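You operate a simulated robot arm through the tools that you are given. There is no shell and no other tool. Be economical: measure what you need, move in short steps, check, and stop when the job is done.

You are at the controls of a simulated robot arm. One attempt, no reset.

JOB
At the jog box, jog paddle and sieve together for a few seconds, then switch both off.
Fine: one hold of JOG; the other drive switches stay off; the main switch stays on.

It is judged by the outcome, as a careful person would: the job done as asked, and still so three seconds after it is handed in. It fails if anything else is knocked over, pushed out of place, dropped, spilled or broken.

ROBOT AND FRAMES
A 7-joint arm with a two-finger parallel gripper, fixed in place. Base frame: the origin is at the foot of the arm, x ahead of it, y to its left, z up. Readings come in mm, rad, newtons and seconds.
With the tool pointing down near the work surface it reaches from about 200 to 580 mm from the base axis. Its first joint turns from -2.897 to 2.897 rad. Payload 3.4 kg.
The TCP is the grasp point between the finger pads, 30 mm short of the fingertips. In the tool frame z runs along the fingers and y along their closing line. Largest opening 94 mm; finger width 28, thickness 10; the body of the gripper, 50 by 96 mm, starts 55 mm behind the TCP.
Orientation is that of the tool frame in the base frame, as a unit quaternion [w, x, y, z]. With the fingers straight down and closing along the base's y, the tool's x points along the base's -x, its y along +y and its z along -z.

CONTROLS
- The arm moves only by the tool play_rows. Its argument "series" is a list of rows, each an object of numbers (a shift or turn left out is 0, a gripper value left out holds the last): "wx", "wy", "wz": the turn, a rotation vector about the base's x, y, z in rad; "tx", "ty", "tz": the shift along the base's x, y, z in mm; "grip": the gripper command, from -1 (fully open) to 1 (shut), values between in proportion. In form: [{"wx": .., "wy": .., "wz": .., "tx": .., "ty": .., "tz": .., "grip": ..}, ...]. A call has 1 to 12 rows; each row shifts and turns the commanded pose from where the row before left it. Rows are played at 5 a second. More than 50 mm and 0.15 rad between two rows, or a gripper value outside its range, and nothing of the call is played. Where a pose cannot be reached the arm comes as near as it can. A force on the tool above 40 N (or 10 N above the force at the start of the call, whichever is more), or a blocked arm, ends the call early, and 0.2 s more pass. The fingers move at their own pace (about 72 mm/s each) and stop on an object; they squeeze with about 33 N. The grip force told is the motor's: it shows also when the fingers shut on nothing. Time passes only in rows, and 0.2 s behind the last, so rows that do not move let the fingers close. It gives the time, the measured TCP pose, the force on the tool (base axes), the opening and the grip force at its end, in the units of the frame above (readings bear some noise), with the torque about the TCP (base axes, N m) and any sound that the robot's microphone picked up.
- Cameras (640 x 400 px; columns grow to the right, rows downward): "scene" is fixed at [43.2, 647.8, 1473.3]; the picture's right is [-0.76, -0.65, 0.00], its down [-0.42, 0.49, -0.76] and it looks along [0.49, -0.58, -0.65] (base axes); focal length 366 px, centre (320, 200). "wrist" rides on the gripper at [76, 14, -102] in the tool frame; the picture's right is [-0.18, 0.98, 0.00], its down [-0.75, -0.14, -0.64] and it looks along [-0.63, -0.12, 0.77] (tool axes); focal length 243 px, centre (320, 200).
- grab_frame(camera): a new picture of that camera. No time passes.
- raise_lower(by): slides the trunk up (or, below 0, down) by that many mm; the arm rides with it, the base frame stays. It gives what a move gives, with no picture.
- locate(camera, pixels): for up to 12 pixels [column, row] of the newest picture of that camera ("zoom" is the newest enlarged one), the place [x, y, z] in the base frame of the surface seen there, good to about 2 mm, but the place of the scene camera against the robot may be out by one fixed shift of up to 18 mm in any direction. No time passes.
- inspect(camera, box): a new picture of the part [left, top, right, bottom] of that camera's present view, enlarged. No time passes.
- close_job(): hands the job in; it is judged then, once.

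Go step by step. Measure first, check grasps and placings, and put right what went wrong. The budget is 80 turns and 46 pictures, counting those below and the enlarged ones. Unless the task says otherwise, let go and move clear before handing in, and close with one line.

The tools are called after "Request:" as a command line: name --argument value ..., lists and objects as JSON in quotes. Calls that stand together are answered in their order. play_rows: Moves the arm, as the interface text tells. Its arguments: {"type":"object","properties":{"series":{"type":"array","items":{"type":"object","properties":{"wx":{"type":"number"},"wy":{"type":"number"},"wz":{"type":"number"},"tx":{"type":"number"},"ty":{"type":"number"},"tz":{"type":"number"},"grip":{"type":"number"}}}}},"required":["series"]} The other tools are called the same way: raise_lower (by) slides the trunk up or down; grab_frame (camera) takes a picture; locate (camera, pixels) gives the place of the surface under pixels of a picture; inspect (camera, box) takes an enlarged picture of a part of a camera's view; close_job () hands the job in.

At the start:

```text
time: 0.0
eef_pos: [343.7, 30.2, 1163.2]
tcp_rot: [0.0, 0.0, 1.0, 0.0]
force: [-0.3, 0.3, 0.1]
wrist_torque: [0.03, 0.0, 0.0]
grip_width: 93.8
grip_force: 0.0
trunk travel left (down, up): [-300.0, 86.0]
```

scene: 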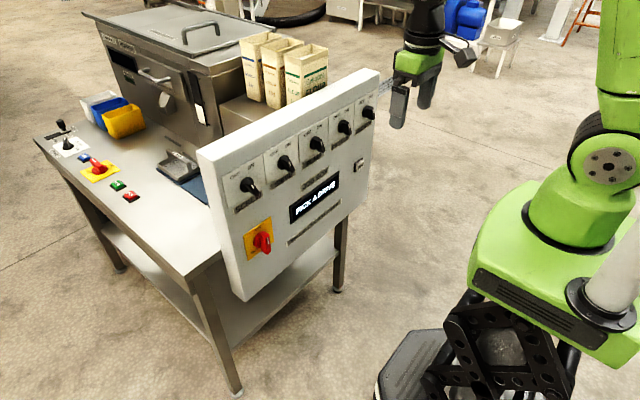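
wrist: 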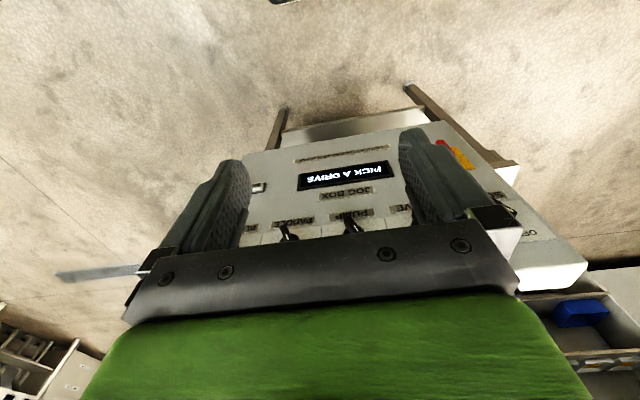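

The scene shows a panel with five black switches (249,185)–(368,112), a display, a red main switch at (262,242) and a small button at (358,165). I'll enlarge the panel to read the labels.

Request:
inspect --camera "scene" --box '[195, 70, 385, 190]'

Request:
inspect --camera "scene" --box '[200, 150, 390, 270]'

Request:
inspect --camera "wrist" --box '[240, 120, 440, 245]'

```text
3.33 times, centred on (290, 130) of scene
```

zoom: 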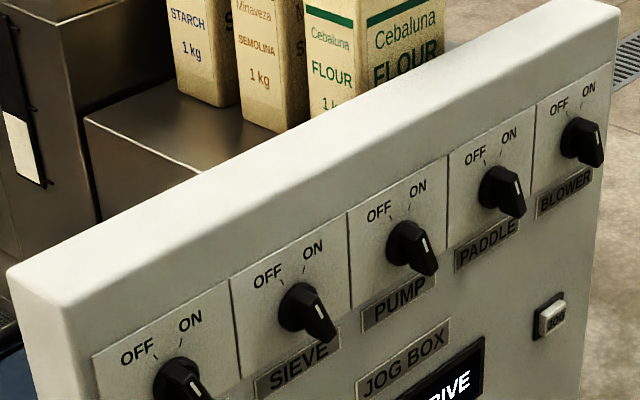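

```text
3.33 times, centred on (295, 210) of scene
```

zoom: 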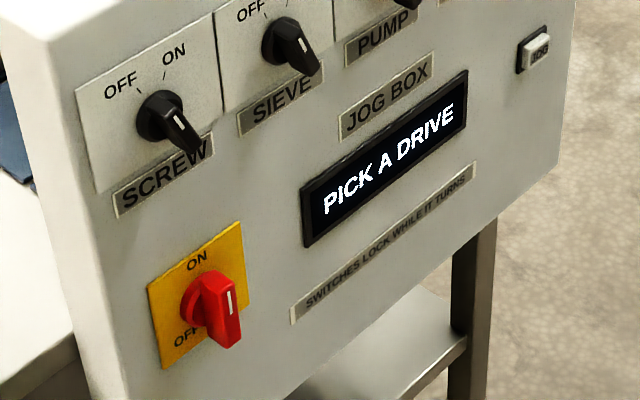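

```text
3.20 times, centred on (340, 182) of wrist
```

zoom: 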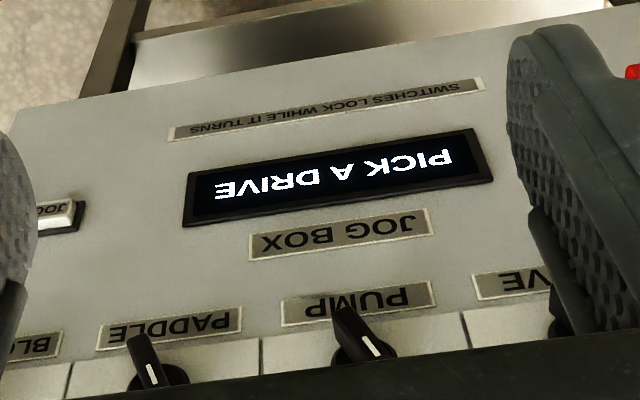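

Drives read SCREW, SIEVE, PUMP, PADDLE, BLOWER from left to right, JOG button at right, and all drive marks seem to lean to OFF. I'll locate points in the wrist zoom (shift-free) and in the scene picture.

Request:
locate --camera "zoom" --pixels '[[152, 372], [145, 345], [372, 345], [345, 315], [62, 210], [45, 240], [230, 245], [460, 230], [150, 170], [490, 70], [240, 360], [170, 330]]'

Request:
locate --camera "scene" --pixels '[[251, 187], [287, 163], [318, 144], [346, 128], [370, 112], [359, 165], [238, 290], [365, 180], [264, 242], [210, 160], [375, 75], [272, 190]]'

```text
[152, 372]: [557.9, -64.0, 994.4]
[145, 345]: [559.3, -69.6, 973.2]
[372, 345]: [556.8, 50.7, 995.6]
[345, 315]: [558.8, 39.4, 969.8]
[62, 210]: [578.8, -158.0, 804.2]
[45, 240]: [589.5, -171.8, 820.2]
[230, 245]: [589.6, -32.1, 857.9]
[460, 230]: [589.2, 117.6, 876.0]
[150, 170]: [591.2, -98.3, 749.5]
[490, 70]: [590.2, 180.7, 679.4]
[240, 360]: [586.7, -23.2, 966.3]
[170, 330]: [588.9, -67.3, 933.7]
```

```text
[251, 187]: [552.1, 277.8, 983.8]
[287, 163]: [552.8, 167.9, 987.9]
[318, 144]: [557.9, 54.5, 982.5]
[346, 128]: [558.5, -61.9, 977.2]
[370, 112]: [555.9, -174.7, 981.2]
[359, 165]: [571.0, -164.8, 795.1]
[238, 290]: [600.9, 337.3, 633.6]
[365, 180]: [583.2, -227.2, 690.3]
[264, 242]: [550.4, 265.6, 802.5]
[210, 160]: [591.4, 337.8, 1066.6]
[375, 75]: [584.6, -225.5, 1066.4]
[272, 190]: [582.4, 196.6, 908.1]
```

The panel is a vertical plane at x≈590 facing the arm. Knobs are at z≈983, y≈165 (SIEVE) and −63 (PADDLE), tips at x≈555, and JOG is at about (575,−160,803). I'll pitch the tool forward to face the panel.

Request:
play_rows --series '[{"wy": -0.1428, "tx": 5}, {"wy": -0.1428, "tx": 5}, {"wy": -0.1428, "tx": 5}, {"wy": -0.1428, "tx": 5}, {"wy": -0.1428, "tx": 5}, {"wy": -0.1428, "tx": 5}, {"wy": -0.1428, "tx": 5}, {"wy": -0.1428, "tx": 5}, {"wy": -0.1428, "tx": 5}, {"wy": -0.1428, "tx": 5}, {"wy": -0.1428, "tx": 5}, {"grip": -0.3}]'

```text
time: 2.6
eef_pos: [457.2, 48.5, 1211.5]
tcp_rot: [0.688, 0.001, 0.726, 0.004]
force: [0.4, -1.3, 0.4]
wrist_torque: [0.0, -0.01, 0.02]
grip_width: 61.1
grip_force: 0.1
out of reach, approached as far as the arm can: row 6, 7, 8, 9, 10, 11
trunk travel left (down, up): [-300.0, 86.0]
```

The tool now faces forward, though it couldn't fold as close as x=400. I'll lower the trunk to bring the arm level with the knobs.

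Request:
raise_lower --by -200

Request:
play_rows --series '[{"tx": 0}]'

```text
time: 4.8
eef_pos: [458.0, 51.0, 1010.7]
tcp_rot: [0.686, 0.0, 0.727, 0.003]
force: [-0.1, -0.9, -0.3]
wrist_torque: [-0.01, 0.01, 0.01]
grip_width: 61.3
grip_force: 0.1
trunk travel left (down, up): [-100.0, 286.0]
```

```text
time: 5.2
eef_pos: [458.0, 51.2, 1009.4]
tcp_rot: [0.687, 0.002, 0.727, 0.002]
force: [-0.4, 0.6, 0.0]
wrist_torque: [-0.03, -0.01, -0.01]
grip_width: 60.9
grip_force: 0.0
trunk travel left (down, up): [-100.0, 286.0]
```

Now at (458,51,1009). I'll move towards the SIEVE knob (y≈165) and see how commands track, then look.

Request:
play_rows --series '[{"ty": 30, "tz": -5}, {"ty": 30, "tz": -5}, {"ty": 30, "tz": -5}, {}]'

Request:
grab_frame --camera "wrist"

Request:
grab_frame --camera "scene"

```text
time: 6.2
eef_pos: [456.7, 141.3, 996.0]
tcp_rot: [0.686, 0.001, 0.727, 0.003]
force: [-0.4, 0.4, 0.3]
wrist_torque: [-0.04, -0.01, 0.02]
grip_width: 61.1
grip_force: 0.1
trunk travel left (down, up): [-100.0, 286.0]
```

```text
40 pictures are left
```

wrist: 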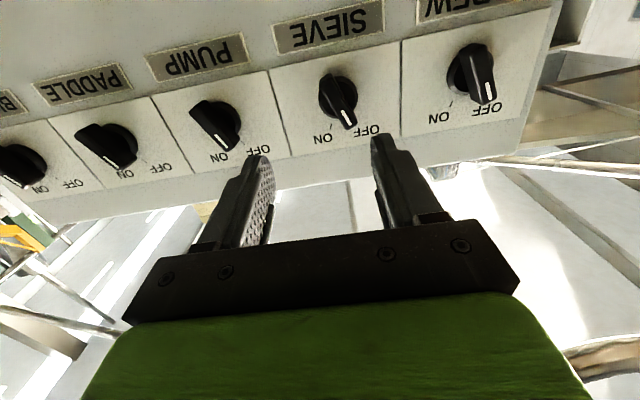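

```text
39 pictures are left
```

scene: 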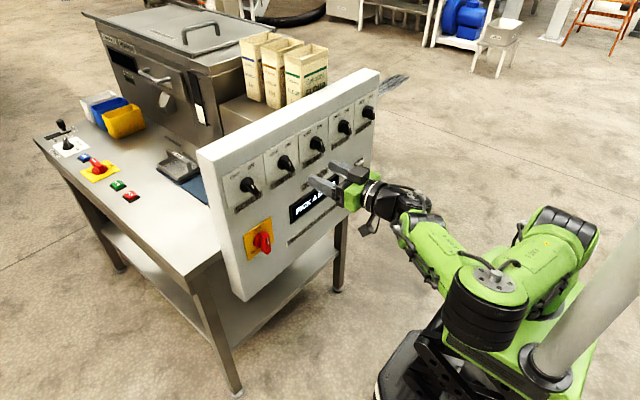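

Tracking is relative to the measured pose. The wrist picture shows the SIEVE knob at (340,100), so I'll zoom in for its geometry and mark angle.

Request:
inspect --camera "wrist" --box '[290, 60, 390, 122]'

Request:
inspect --camera "wrist" --box '[60, 80, 190, 202]'

Request:
locate --camera "wrist" --pixels '[[350, 122], [344, 104], [348, 112], [328, 100], [318, 128], [372, 120], [325, 80], [480, 72], [490, 98], [352, 104]]'

```text
6.40 times, centred on (340, 91) of wrist
```

zoom: 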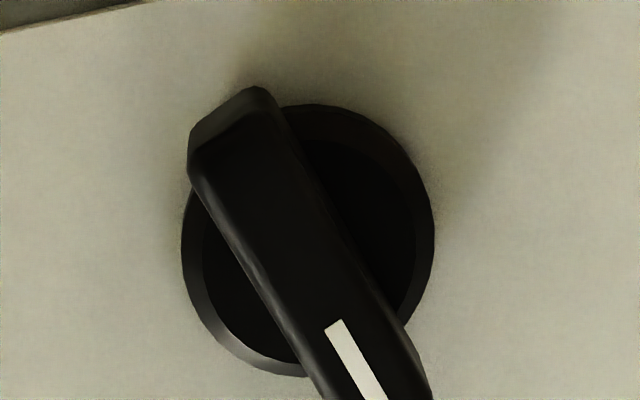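

```text
3.28 times, centred on (125, 141) of wrist
```

zoom: 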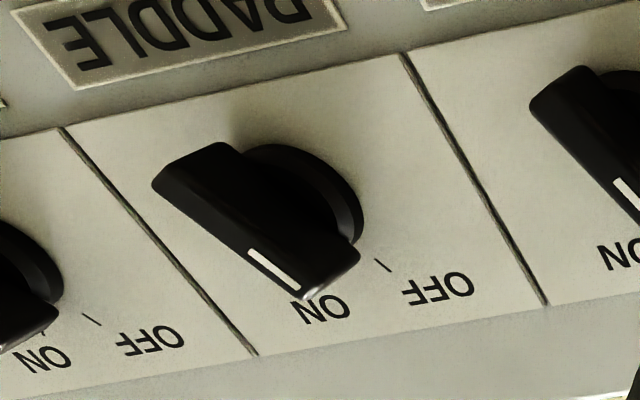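

```text
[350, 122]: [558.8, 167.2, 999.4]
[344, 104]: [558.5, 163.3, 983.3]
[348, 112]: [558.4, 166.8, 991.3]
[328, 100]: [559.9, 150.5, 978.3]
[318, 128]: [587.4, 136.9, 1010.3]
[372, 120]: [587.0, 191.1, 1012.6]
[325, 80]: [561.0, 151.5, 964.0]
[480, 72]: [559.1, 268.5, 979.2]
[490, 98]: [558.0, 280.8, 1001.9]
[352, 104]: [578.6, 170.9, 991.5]
```

The bar leans ~27° to OFF at x≈558. I'll measure the bar's front-face corners more precisely.

Request:
inspect --camera "wrist" --box '[280, 60, 400, 135]'

```text
5.33 times, centred on (340, 98) of wrist
```

zoom: 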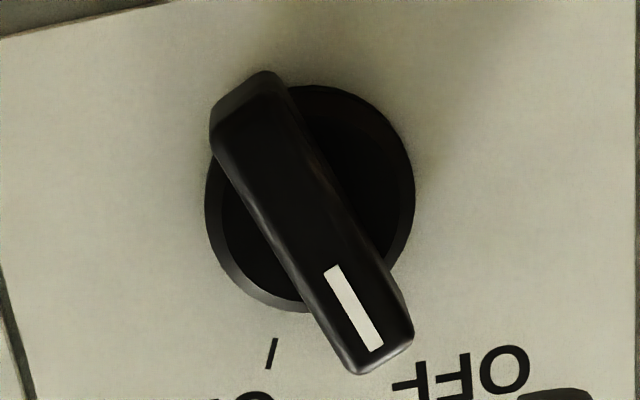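

Request:
locate --camera "zoom" --pixels '[[225, 145], [280, 110], [362, 355], [400, 335], [335, 270], [375, 350], [270, 220], [335, 195], [310, 210], [275, 340], [390, 130], [215, 240]]'

```text
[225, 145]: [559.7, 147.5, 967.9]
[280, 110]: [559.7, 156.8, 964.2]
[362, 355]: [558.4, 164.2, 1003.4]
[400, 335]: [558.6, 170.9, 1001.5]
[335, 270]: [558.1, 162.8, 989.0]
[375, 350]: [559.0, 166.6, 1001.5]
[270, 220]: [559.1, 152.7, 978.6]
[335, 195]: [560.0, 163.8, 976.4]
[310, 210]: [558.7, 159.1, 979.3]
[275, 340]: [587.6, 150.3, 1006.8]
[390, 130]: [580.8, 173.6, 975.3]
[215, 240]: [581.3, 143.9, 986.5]
```

SIEVE knob centre is ≈(y160, z984), bar leaning ~0.41 rad to +y, depth x 558–580. I'll level the tool, roll to match the bar and line up in front.

Request:
play_rows --series '[{"wy": -0.056, "tx": 10, "ty": 6, "tz": -4}, {"wx": -0.137, "tx": 10, "ty": 6, "tz": -4}, {"wx": -0.137, "tx": 10, "ty": 6, "tz": -4}, {"wx": -0.137, "tx": 10}, {"grip": -0.3}, {}]'

Request:
grab_frame --camera "wrist"

```text
time: 7.6
eef_pos: [497.0, 159.9, 982.6]
tcp_rot: [0.692, -0.143, 0.694, -0.142]
force: [0.2, 0.6, 0.3]
wrist_torque: [-0.01, 0.05, 0.02]
grip_width: 61.1
grip_force: 0.1
trunk travel left (down, up): [-100.0, 286.0]
```

```text
35 pictures are left
```

wrist: 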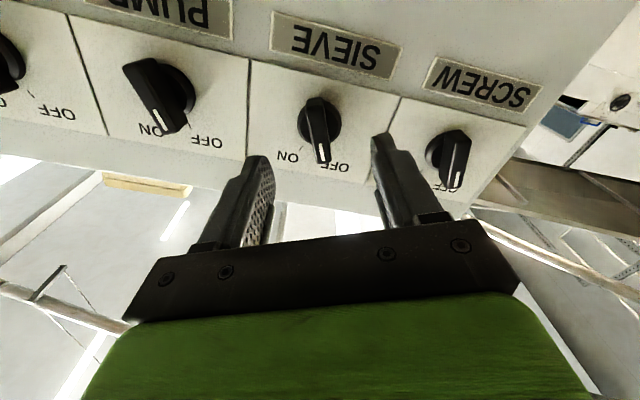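

The fingers straddle the SIEVE bar (320,130) squarely. I'll advance to x≈545 and close on it.

Request:
play_rows --series '[{"tx": 16, "tz": 0.5}, {"tx": 16, "tz": 0.5}, {"tx": 15}, {}, {"grip": 0.6}, {}, {}, {}]'

Request:
grab_frame --camera "wrist"

```text
time: 9.4
eef_pos: [545.5, 159.9, 984.8]
tcp_rot: [0.691, -0.144, 0.694, -0.142]
force: [0.1, 0.3, 1.0]
wrist_torque: [-0.02, 0.0, 0.01]
grip_width: 18.9
grip_force: 0.1
trunk travel left (down, up): [-100.0, 286.0]
```

```text
34 pictures are left
```

wrist: 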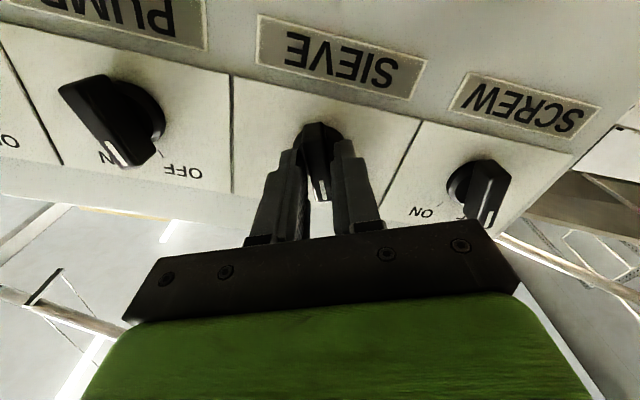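

Fingers bracket the bar with slack at 18.9 mm. I'll shut fully and turn clockwise (+wx) by ~0.84 rad.

Request:
play_rows --series '[{"grip": 1}, {}, {"wx": 0.1}, {"wx": 0.1}, {"wx": 0.1}, {"wx": 0.1}, {"wx": 0.1}, {"wx": 0.1}, {"wx": 0.1}, {"wx": 0.1}, {}]'

Request:
grab_frame --camera "wrist"

Request:
inspect --camera "scene" --box '[240, 90, 400, 210]'

```text
time: 11.8
eef_pos: [545.0, 159.6, 984.0]
tcp_rot: [0.693, 0.136, 0.694, 0.14]
force: [3.3, 2.7, 4.2]
wrist_torque: [-0.12, 0.66, 0.08]
grip_width: 12.7
grip_force: 45.5
trunk travel left (down, up): [-100.0, 286.0]
```

```text
33 pictures are left
```

wrist: 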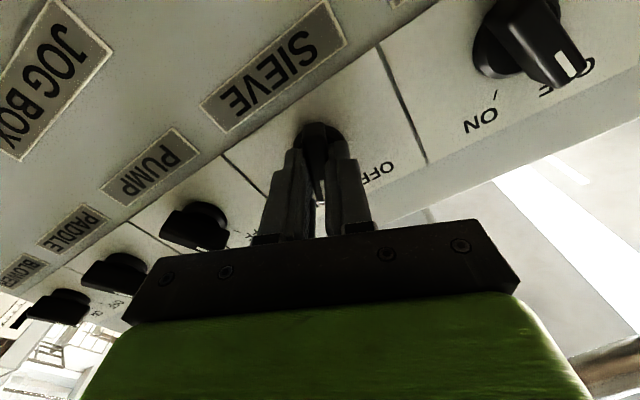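

```text
3.33 times, centred on (320, 150) of scene
```

zoom: 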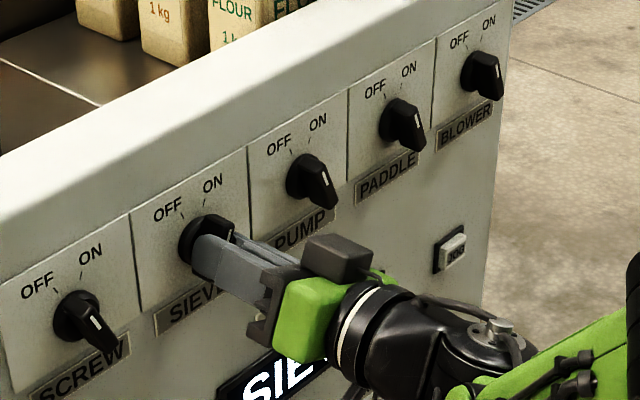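

The display now starts with "SIE", so SIEVE took. I'll open, back off and check.

Request:
play_rows --series '[{"grip": -0.2}, {}, {"tx": -16}, {"tx": -16}, {"tx": -16}, {}]'

Request:
grab_frame --camera "wrist"

Request:
inspect --camera "scene" --box '[240, 90, 400, 210]'

```text
time: 13.2
eef_pos: [496.6, 157.1, 983.5]
tcp_rot: [0.693, 0.137, 0.694, 0.14]
force: [0.4, 0.9, -0.4]
wrist_torque: [0.0, -0.01, -0.01]
grip_width: 56.2
grip_force: 0.0
trunk travel left (down, up): [-100.0, 286.0]
```

```text
31 pictures are left
```

wrist: 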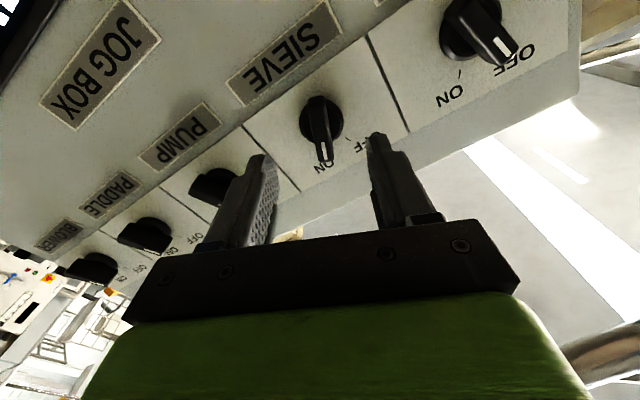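

```text
3.33 times, centred on (320, 150) of scene
```

zoom: 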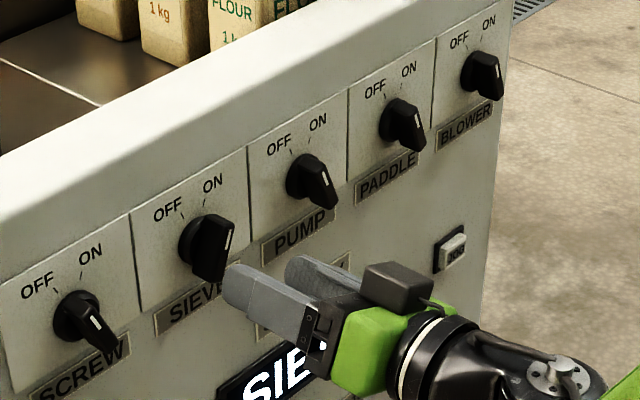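

SIEVE is ON. I'll move sideways (fingertips well clear of the knobs) to PADDLE, rolling back to the OFF angle, and re-measure.

Request:
play_rows --series '[{"tx": -8}, {"ty": -32, "wx": -0.115}, {"ty": -32, "wx": -0.115}, {"ty": -32, "wx": -0.115}, {"ty": -32, "wx": -0.115}, {"ty": -32, "wx": -0.115}, {"ty": -32, "wx": -0.115}, {"ty": -30, "wx": -0.115}, {"grip": -0.3}, {}]'

Request:
inspect --camera "wrist" --box '[240, 80, 400, 180]'

```text
time: 15.4
eef_pos: [489.8, -64.2, 983.4]
tcp_rot: [0.691, -0.147, 0.693, -0.143]
force: [0.8, 0.7, -0.4]
wrist_torque: [-0.03, -0.01, -0.01]
grip_width: 60.9
grip_force: 0.0
trunk travel left (down, up): [-100.0, 286.0]
```

```text
4.00 times, centred on (320, 130) of wrist
```

zoom: 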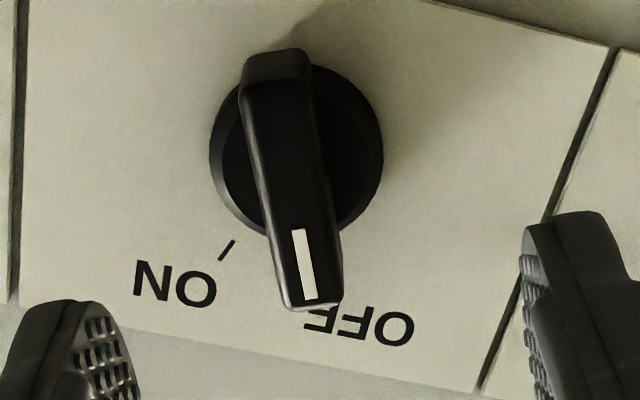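

Request:
locate --camera "zoom" --pixels '[[255, 95], [300, 88], [292, 300], [330, 295], [262, 190], [318, 180], [300, 235], [310, 295]]'

```text
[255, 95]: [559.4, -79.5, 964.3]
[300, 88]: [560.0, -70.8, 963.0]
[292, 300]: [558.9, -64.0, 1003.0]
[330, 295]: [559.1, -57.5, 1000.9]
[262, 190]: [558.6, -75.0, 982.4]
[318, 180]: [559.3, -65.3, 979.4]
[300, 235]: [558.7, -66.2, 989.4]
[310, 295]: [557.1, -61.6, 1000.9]
```

PADDLE's bar centre is ≈(−67, 983) and the same tilt. I'll advance, close and turn it the same way.

Request:
play_rows --series '[{"tx": 18, "ty": -2.8, "tz": 0.5}, {"tx": 18}, {"tx": 19}, {}, {"grip": 0.6}, {}, {"grip": 1}, {}, {}]'

Request:
play_rows --series '[{"wx": 0.1}, {"wx": 0.1}, {"wx": 0.1}, {"wx": 0.1}, {"wx": 0.1}, {"wx": 0.1}, {"wx": 0.1}, {"wx": 0.1}, {}]'

Request:
play_rows --series '[{"grip": -0.2}, {}, {"tx": -16}, {"tx": -16}, {"tx": -18}, {}]'

Request:
grab_frame --camera "wrist"

Request:
inspect --camera "scene" --box '[240, 90, 400, 210]'

```text
time: 17.4
eef_pos: [544.6, -68.9, 986.2]
tcp_rot: [0.692, -0.144, 0.693, -0.143]
force: [6.0, -8.7, 11.6]
wrist_torque: [0.85, 0.44, -0.55]
grip_width: 12.9
grip_force: 45.0
trunk travel left (down, up): [-100.0, 286.0]
```

```text
time: 19.4
eef_pos: [544.8, -69.0, 984.6]
tcp_rot: [0.694, 0.138, 0.693, 0.137]
force: [16.1, -16.6, 21.6]
wrist_torque: [-0.01, -0.06, -0.25]
grip_width: 12.8
grip_force: 45.5
trunk travel left (down, up): [-100.0, 286.0]
```

```text
time: 20.8
eef_pos: [493.7, -66.3, 985.1]
tcp_rot: [0.693, 0.135, 0.694, 0.139]
force: [0.0, -0.4, 0.4]
wrist_torque: [0.04, -0.01, -0.01]
grip_width: 56.2
grip_force: 0.0
trunk travel left (down, up): [-100.0, 286.0]
```

```text
28 pictures are left
```

wrist: 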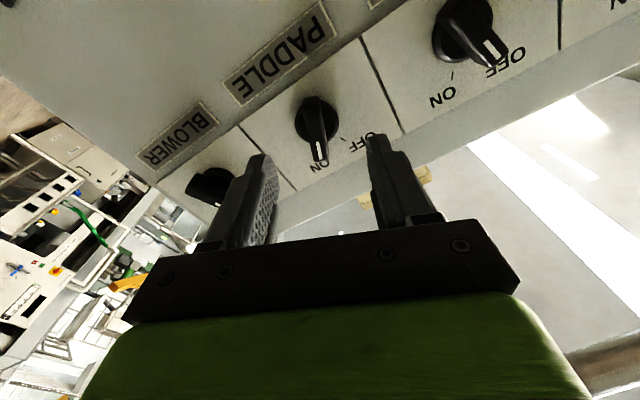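

```text
3.33 times, centred on (320, 150) of scene
```

zoom: 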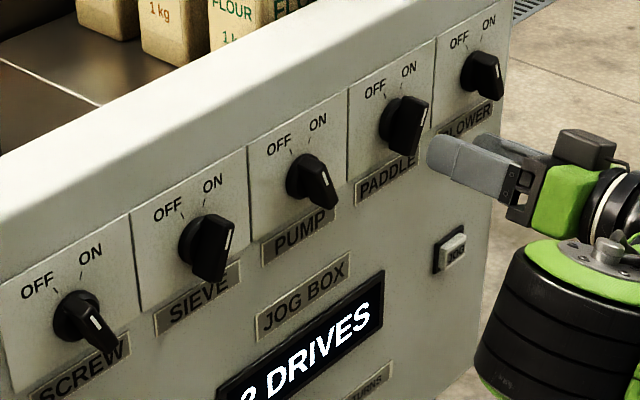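

The display reads "2 DRIVES", with SIEVE and PADDLE ON and the rest OFF. Now to JOG: un-roll, shift to y≈−160, close the fingers and lower the trunk.

Request:
play_rows --series '[{"tx": -15, "ty": -10, "wx": -0.1, "grip": 1}, {"ty": -25, "wx": -0.1}, {"ty": -25, "wx": -0.1}, {"ty": -25, "wx": -0.1}, {"ty": -8}, {}]'

Request:
raise_lower --by -95

Request:
play_rows --series '[{"tz": -25}, {"tz": -25}, {"tz": -25}, {}]'

Request:
grab_frame --camera "wrist"

Request:
grab_frame --camera "scene"

```text
time: 22.2
eef_pos: [477.3, -158.8, 984.8]
tcp_rot: [0.706, -0.006, 0.708, -0.003]
force: [0.9, -0.9, -0.6]
wrist_torque: [0.0, 0.01, -0.01]
grip_width: 0.0
grip_force: 32.7
trunk travel left (down, up): [-100.0, 286.0]
```

```text
time: 23.5
eef_pos: [477.4, -159.7, 889.6]
tcp_rot: [0.707, -0.005, 0.708, -0.002]
force: [-0.8, -0.3, 0.1]
wrist_torque: [0.0, -0.01, 0.01]
grip_width: 0.0
grip_force: 33.0
trunk travel left (down, up): [-5.0, 381.0]
```

```text
time: 24.5
eef_pos: [478.0, -159.5, 814.6]
tcp_rot: [0.706, -0.005, 0.708, -0.003]
force: [0.9, -0.8, 0.3]
wrist_torque: [0.02, -0.01, 0.04]
grip_width: 0.0
grip_force: 32.8
trunk travel left (down, up): [-5.0, 381.0]
```

```text
26 pictures are left
```

wrist: 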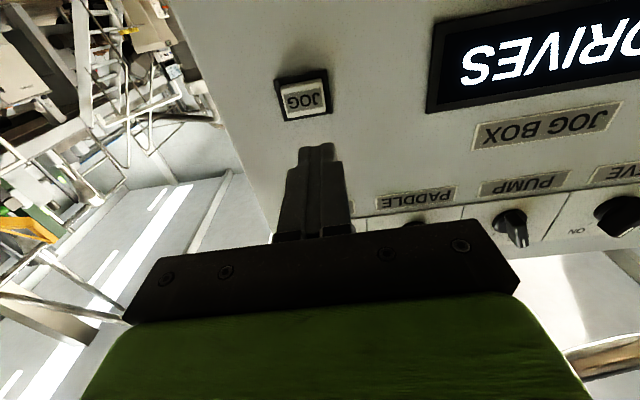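

```text
25 pictures are left
```

scene: 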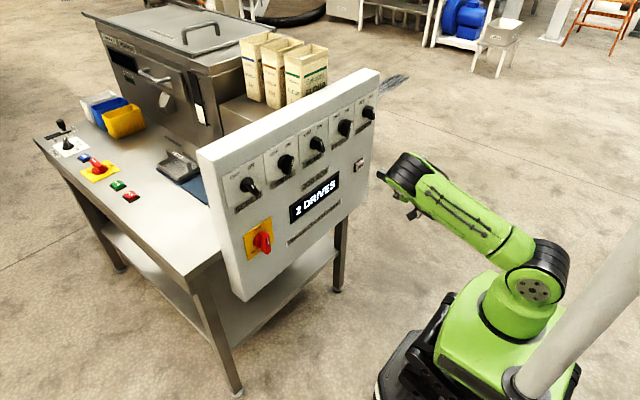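

JOG is at wrist (304,98). I'll get its exact place.

Request:
locate --camera "wrist" --pixels '[[303, 98], [290, 98], [317, 98], [303, 88], [303, 110], [286, 118], [328, 80], [350, 130]]'

```text
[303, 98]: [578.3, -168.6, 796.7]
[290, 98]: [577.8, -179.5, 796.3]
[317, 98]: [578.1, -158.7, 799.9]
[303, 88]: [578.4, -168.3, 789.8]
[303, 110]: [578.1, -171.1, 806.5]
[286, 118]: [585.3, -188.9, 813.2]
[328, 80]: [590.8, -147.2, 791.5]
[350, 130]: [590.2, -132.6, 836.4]
```

JOG's face is at x≈578, centre (−169, 798). I'll line the closed fingertips up ~7 mm off it.

Request:
play_rows --series '[{"ty": -9.5, "tz": -16.6, "tx": 10}, {"tx": 18}, {"tx": 18}, {"tx": 16}, {}]'

Request:
inspect --camera "wrist" --box '[240, 70, 400, 170]'

Request:
inspect --camera "scene" --box '[280, 100, 440, 200]'

```text
time: 25.7
eef_pos: [539.9, -169.5, 798.6]
tcp_rot: [0.706, -0.004, 0.708, -0.003]
force: [-0.1, -0.3, 0.2]
wrist_torque: [0.0, -0.05, -0.02]
grip_width: 0.0
grip_force: 32.5
trunk travel left (down, up): [-5.0, 381.0]
```

```text
4.00 times, centred on (320, 120) of wrist
```

zoom: 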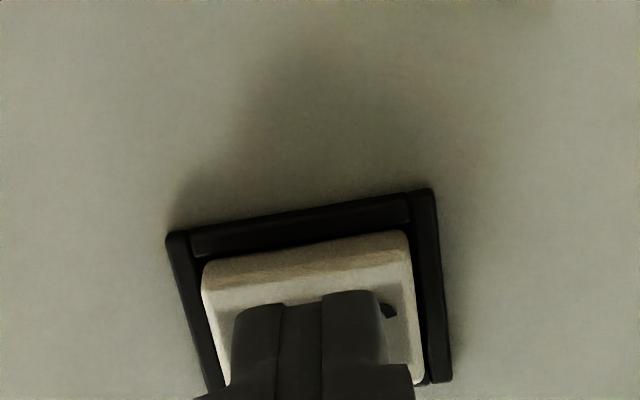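

```text
4.00 times, centred on (360, 150) of scene
```

zoom: 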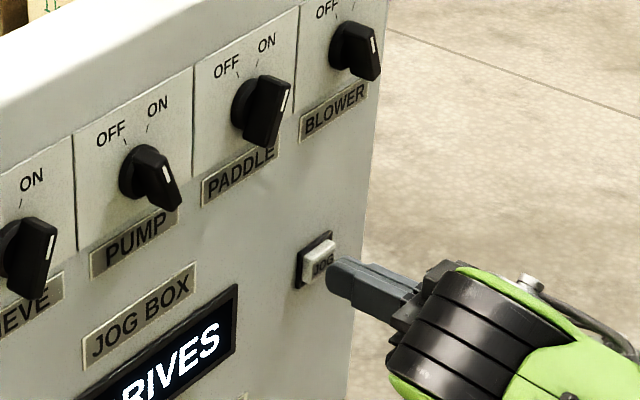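

Fingertips are centred on JOG and within its bezel. I'll press in gently and check the force and display.

Request:
play_rows --series '[{"tx": 6}, {"tx": 1.5}, {"tx": 1.5}, {"tx": 1}, {"tx": 1}]'

Request:
inspect --camera "scene" --box '[270, 130, 390, 230]'

```text
time: 26.9
eef_pos: [550.8, -167.7, 798.9]
tcp_rot: [0.706, -0.006, 0.708, -0.001]
force: [-2.8, -1.2, -0.3]
wrist_torque: [0.0, -0.02, -0.05]
grip_width: 0.0
grip_force: 32.7
trunk travel left (down, up): [-5.0, 381.0]
```

```text
4.00 times, centred on (330, 180) of scene
```

zoom: 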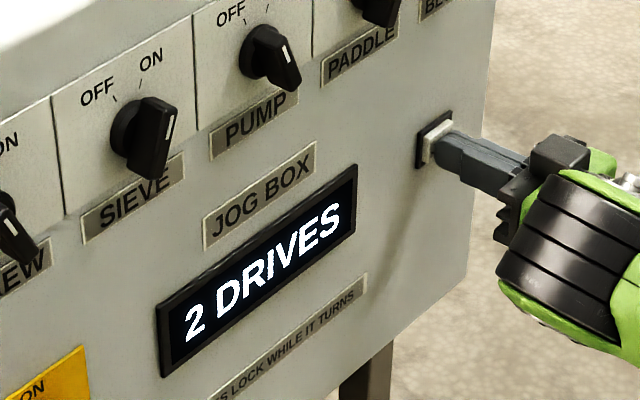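

Just touching (2.8 N) and still "2 DRIVES". I'll press deeper by small steps.

Request:
play_rows --series '[{"tx": 1}, {"tx": 1}, {"tx": 1}]'

Request:
inspect --camera "scene" --box '[270, 130, 390, 230]'

```text
time: 27.7
eef_pos: [553.7, -169.0, 798.5]
tcp_rot: [0.706, -0.004, 0.708, -0.004]
force: [-8.0, -0.6, -1.7]
wrist_torque: [0.08, 0.0, 0.0]
grip_width: 0.0
grip_force: 32.9
trunk travel left (down, up): [-5.0, 381.0]
heard: click
```

```text
4.00 times, centred on (330, 180) of scene
```

zoom: 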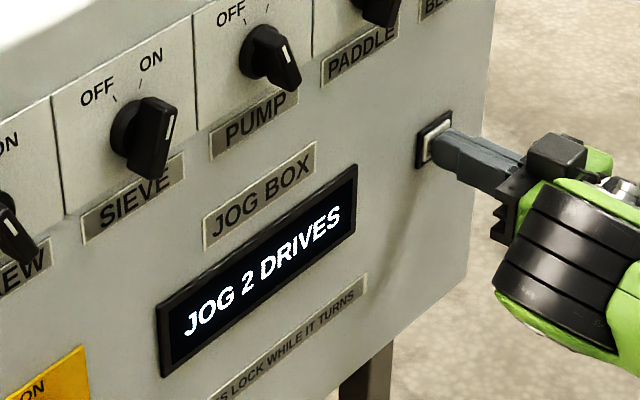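

A click, and the display says "JOG 2 DRIVES", so it is running. I'll press 0.5 mm more for margin and hold about 3 s.

Request:
play_rows --series '[{"tx": 0.5}, {}, {}, {}, {}, {}, {}, {}, {}, {}, {}, {}]'

Request:
inspect --camera "scene" --box '[270, 130, 390, 230]'

```text
time: 30.3
eef_pos: [554.7, -168.9, 800.4]
tcp_rot: [0.707, -0.004, 0.707, -0.002]
force: [-16.2, -0.8, -7.6]
wrist_torque: [0.01, 0.2, -0.01]
grip_width: 0.0
grip_force: 32.6
trunk travel left (down, up): [-5.0, 381.0]
```

```text
4.00 times, centred on (330, 180) of scene
```

zoom: 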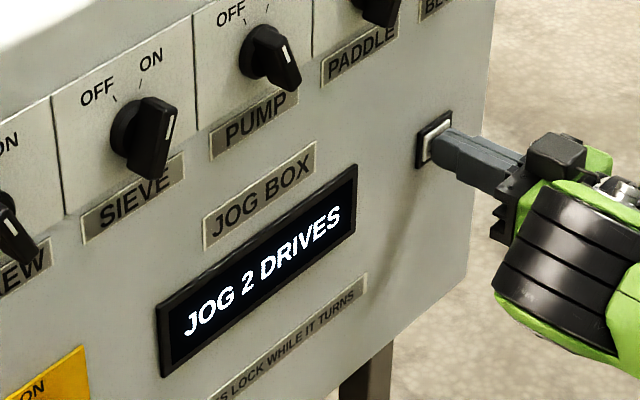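

Held about 2.8 s continuously. I'll hold briefly longer, then release in one clean retreat.

Request:
play_rows --series '[{}, {}, {"tx": -15}, {"tx": -25}, {"tx": -25}, {}, {}]'

Request:
inspect --camera "scene" --box '[240, 90, 400, 210]'

```text
time: 31.9
eef_pos: [490.1, -167.2, 799.1]
tcp_rot: [0.706, -0.005, 0.708, -0.002]
force: [-0.8, -0.8, 0.0]
wrist_torque: [-0.05, -0.02, 0.03]
grip_width: 0.0
grip_force: 32.4
trunk travel left (down, up): [-5.0, 381.0]
```

```text
3.33 times, centred on (320, 150) of scene
```

zoom: 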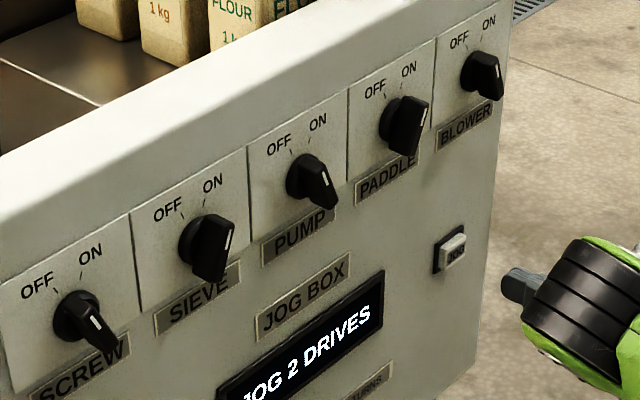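

JOG is released, and the display still shows "JOG 2 DRIVES" (possibly coasting down). I'll return to PADDLE with the ON-angle roll and check the display before touching it.

Request:
raise_lower --by 95

Request:
play_rows --series '[{"tz": 30}, {"tz": 30}, {"tz": 31}, {"ty": 25, "wx": 0.1, "grip": -0.3}, {"ty": 25, "wx": 0.1}, {"ty": 25, "wx": 0.1}, {"ty": 22.5, "wx": 0.1}, {}]'

Request:
grab_frame --camera "scene"

Request:
grab_frame --camera "wrist"

```text
time: 33.1
eef_pos: [489.1, -168.5, 892.9]
tcp_rot: [0.706, -0.004, 0.708, -0.002]
force: [-0.4, -1.0, -0.1]
wrist_torque: [-0.01, 0.01, -0.01]
grip_width: 0.0
grip_force: 32.8
trunk travel left (down, up): [-100.0, 286.0]
```

```text
time: 35.0
eef_pos: [489.7, -70.8, 984.4]
tcp_rot: [0.693, 0.136, 0.694, 0.139]
force: [0.2, -0.2, -1.1]
wrist_torque: [0.0, 0.01, -0.03]
grip_width: 61.0
grip_force: 0.0
trunk travel left (down, up): [-100.0, 286.0]
```

```text
18 pictures are left
```

scene: 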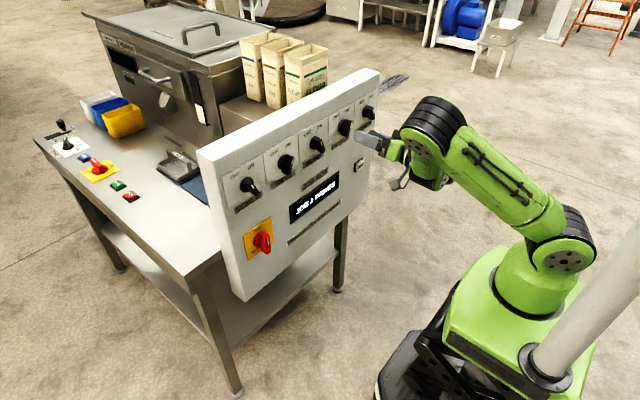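

```text
17 pictures are left
```

wrist: 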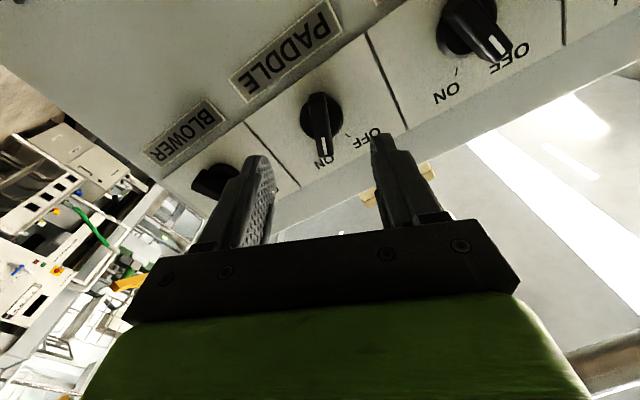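

The display still seems to read "JOG 2 DRIVES" at (312,200). I'll wait a couple of seconds and zoom in on it and the button.

Request:
play_rows --series '[{}, {}, {}, {}, {}, {}, {}, {}, {}, {}]'

Request:
inspect --camera "scene" --box '[270, 130, 390, 230]'

```text
time: 37.1
eef_pos: [490.7, -70.4, 984.6]
tcp_rot: [0.693, 0.135, 0.694, 0.139]
force: [0.5, 0.5, 0.9]
wrist_torque: [0.0, 0.0, 0.01]
grip_width: 61.0
grip_force: 0.0
trunk travel left (down, up): [-100.0, 286.0]
```

```text
4.00 times, centred on (330, 180) of scene
```

zoom: 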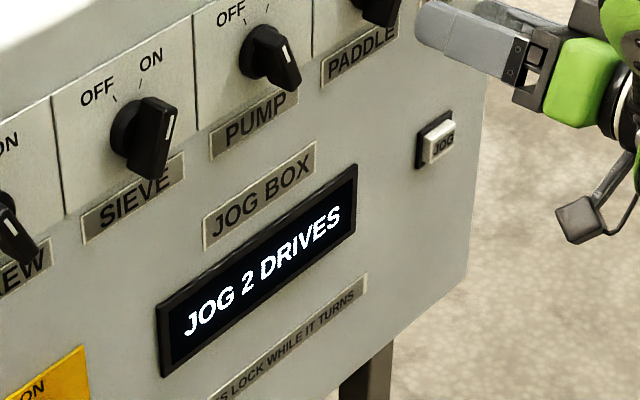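

The button is out, yet the display is unchanged ~6 s after release; the label says the switches lock while it turns. I'll wait longer and look again.

Request:
play_rows --series '[{}, {}, {}, {}, {}, {}, {}, {}, {}, {}, {}, {}]'

Request:
play_rows --series '[{}, {}, {}, {}, {}, {}, {}, {}, {}, {}, {}, {}]'

Request:
inspect --camera "scene" --box '[270, 130, 390, 230]'

```text
time: 39.8
eef_pos: [489.2, -71.4, 982.8]
tcp_rot: [0.693, 0.135, 0.694, 0.138]
force: [0.1, 0.4, -0.7]
wrist_torque: [-0.01, 0.03, -0.02]
grip_width: 61.3
grip_force: 0.0
trunk travel left (down, up): [-100.0, 286.0]
```

```text
time: 42.4
eef_pos: [489.2, -70.7, 984.6]
tcp_rot: [0.693, 0.136, 0.694, 0.137]
force: [-0.7, 0.6, -0.1]
wrist_torque: [-0.02, 0.02, 0.03]
grip_width: 61.4
grip_force: 0.0
trunk travel left (down, up): [-100.0, 286.0]
```

```text
4.00 times, centred on (330, 180) of scene
```

zoom: 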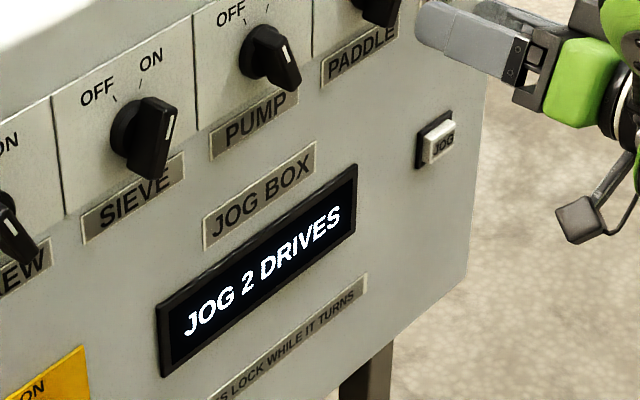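

No change 11 s after release, so the text may simply hold the last state. I'll grip PADDLE and try a small gentle turn towards OFF, watching the torque for a lock.

Request:
play_rows --series '[{"tx": 18, "ty": 1.3}, {"tx": 18}, {"tx": 19}, {}, {"grip": 0.6}, {}, {"grip": 1}, {}, {}]'

Request:
play_rows --series '[{"wx": -0.06}, {"wx": -0.06}, {}]'

Request:
grab_frame --camera "wrist"

```text
time: 44.4
eef_pos: [546.8, -69.5, 984.6]
tcp_rot: [0.694, 0.135, 0.694, 0.138]
force: [0.7, 1.3, 2.5]
wrist_torque: [-0.02, 0.3, -0.11]
grip_width: 12.9
grip_force: 45.1
trunk travel left (down, up): [-100.0, 286.0]
```

```text
time: 45.1
eef_pos: [545.8, -69.3, 985.2]
tcp_rot: [0.7, 0.093, 0.701, 0.096]
force: [2.7, 0.2, 6.2]
wrist_torque: [0.02, 0.47, -0.08]
grip_width: 12.9
grip_force: 45.4
trunk travel left (down, up): [-100.0, 286.0]
```

```text
14 pictures are left
```

wrist: 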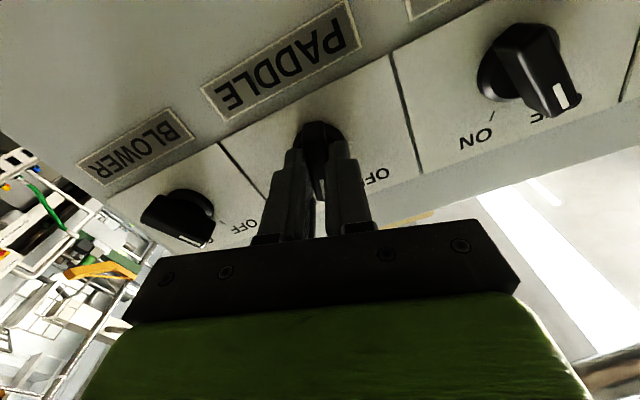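

No resisting torque (0.02 N·m), so the knob turns freely and isn't locked. I'll finish the turn to OFF.

Request:
play_rows --series '[{"wx": -0.1}, {"wx": -0.1}, {"wx": -0.1}, {"wx": -0.1}, {"wx": -0.1}, {"wx": -0.1}, {"wx": -0.09}, {}]'

Request:
play_rows --series '[{"grip": -0.3}, {}, {"tx": -16}, {"tx": -16}, {"tx": -24}, {}]'

Request:
inspect --camera "scene" --box '[240, 90, 400, 210]'

```text
time: 47.0
eef_pos: [545.8, -68.2, 984.5]
tcp_rot: [0.691, -0.149, 0.692, -0.146]
force: [11.3, 2.5, 11.2]
wrist_torque: [1.34, -0.43, -0.34]
grip_width: 12.6
grip_force: 45.1
trunk travel left (down, up): [-100.0, 286.0]
```

```text
time: 48.4
eef_pos: [488.7, -68.4, 984.8]
tcp_rot: [0.691, -0.148, 0.692, -0.147]
force: [0.0, 0.8, -0.1]
wrist_torque: [0.01, -0.01, 0.0]
grip_width: 61.0
grip_force: 0.0
trunk travel left (down, up): [-100.0, 286.0]
```

```text
3.33 times, centred on (320, 150) of scene
```

zoom: 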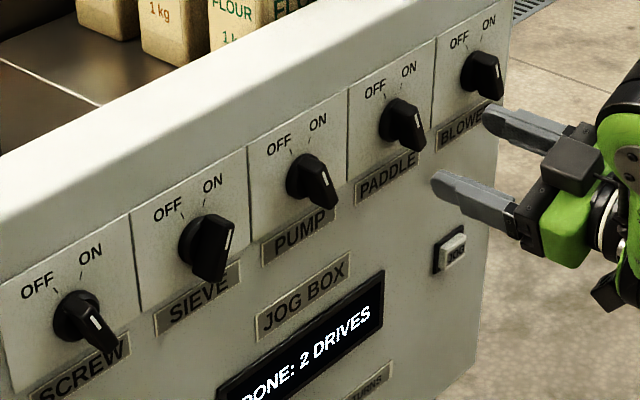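

PADDLE is OFF and the display reads "DONE: 2 DRIVES". Next is SIEVE: move across at stand-off, roll to the ON angle, and look.

Request:
play_rows --series '[{"ty": 33, "wx": 0.117}, {"ty": 33, "wx": 0.117}, {"ty": 33, "wx": 0.117}, {"ty": 33, "wx": 0.117}, {"ty": 33, "wx": 0.117}, {"ty": 33, "wx": 0.117}, {"ty": 30, "wx": 0.116}, {}]'

Request:
grab_frame --camera "wrist"

```text
time: 50.1
eef_pos: [489.0, 158.4, 983.9]
tcp_rot: [0.693, 0.139, 0.693, 0.141]
force: [0.0, 0.0, -0.2]
wrist_torque: [-0.04, -0.02, 0.02]
grip_width: 61.3
grip_force: 0.1
trunk travel left (down, up): [-100.0, 286.0]
```

```text
12 pictures are left
```

wrist: 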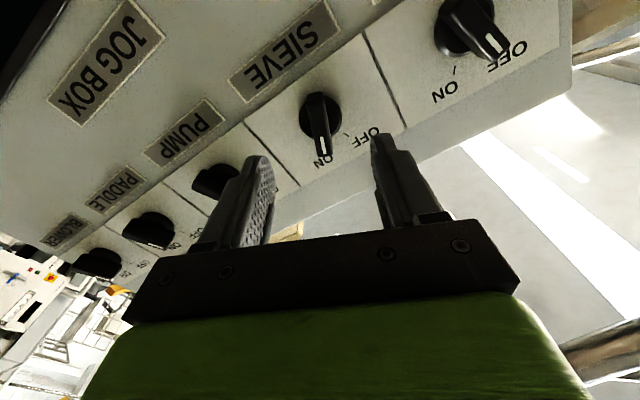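

Aligned on the SIEVE bar (320,130). I'll grip it and turn it back to OFF.

Request:
play_rows --series '[{"tx": 18, "ty": 1.2}, {"tx": 18}, {"tx": 20}, {}, {"grip": 0.6}, {}, {"grip": 1}, {}, {}]'

Request:
play_rows --series '[{"wx": -0.1}, {"wx": -0.1}, {"wx": -0.1}, {"wx": -0.1}, {"wx": -0.1}, {"wx": -0.1}, {"wx": -0.1}, {"wx": -0.11}, {}]'

Request:
play_rows --series '[{"grip": -0.3}, {}, {"tx": -16}, {"tx": -16}, {"tx": -24}, {"tx": -10}, {}, {}]'

Request:
inspect --camera "scene" --box '[240, 90, 400, 210]'

Request:
grab_frame --camera "scene"

```text
time: 52.1
eef_pos: [545.7, 159.8, 984.2]
tcp_rot: [0.693, 0.138, 0.694, 0.14]
force: [-3.5, -5.5, -3.6]
wrist_torque: [-0.17, -0.09, -0.58]
grip_width: 12.7
grip_force: 45.4
trunk travel left (down, up): [-100.0, 286.0]
```

```text
time: 54.1
eef_pos: [544.2, 158.7, 985.2]
tcp_rot: [0.691, -0.146, 0.694, -0.143]
force: [-6.7, -9.6, -12.6]
wrist_torque: [0.96, -0.04, -0.56]
grip_width: 12.8
grip_force: 45.0
trunk travel left (down, up): [-100.0, 286.0]
```

```text
time: 56.0
eef_pos: [480.9, 160.1, 985.1]
tcp_rot: [0.691, -0.146, 0.693, -0.145]
force: [-0.2, -0.3, 0.6]
wrist_torque: [0.01, -0.02, -0.03]
grip_width: 61.1
grip_force: 0.1
trunk travel left (down, up): [-100.0, 286.0]
```

```text
3.33 times, centred on (320, 150) of scene
```

zoom: 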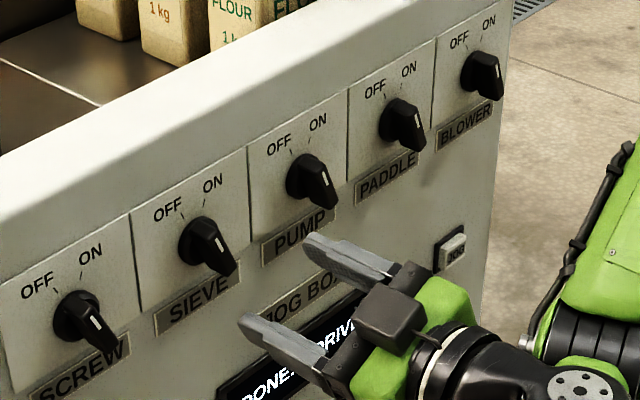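

```text
10 pictures are left
```

scene: 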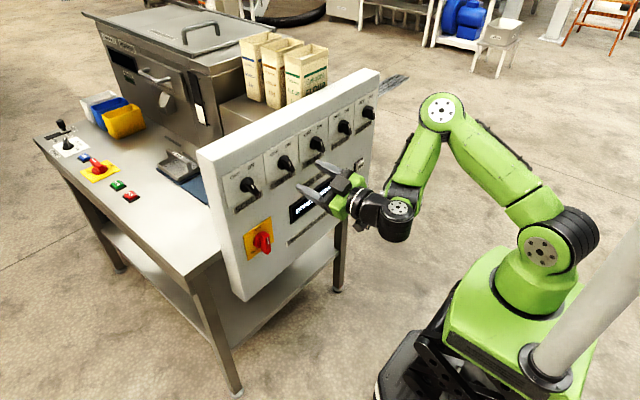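

All five drive switches are at OFF, the display reads "DONE…", the main switch at (262,242) is still ON, and the arm is clear. I'm handing in.

Request:
close_job

```text
The job is handed in.
```

I jogged paddle and sieve together with one hold of JOG, about three seconds, then switched both off. The display reads "DONE: 2 DRIVES", the other drive switches stayed off, the main switch stayed on, and nothing else was moved.
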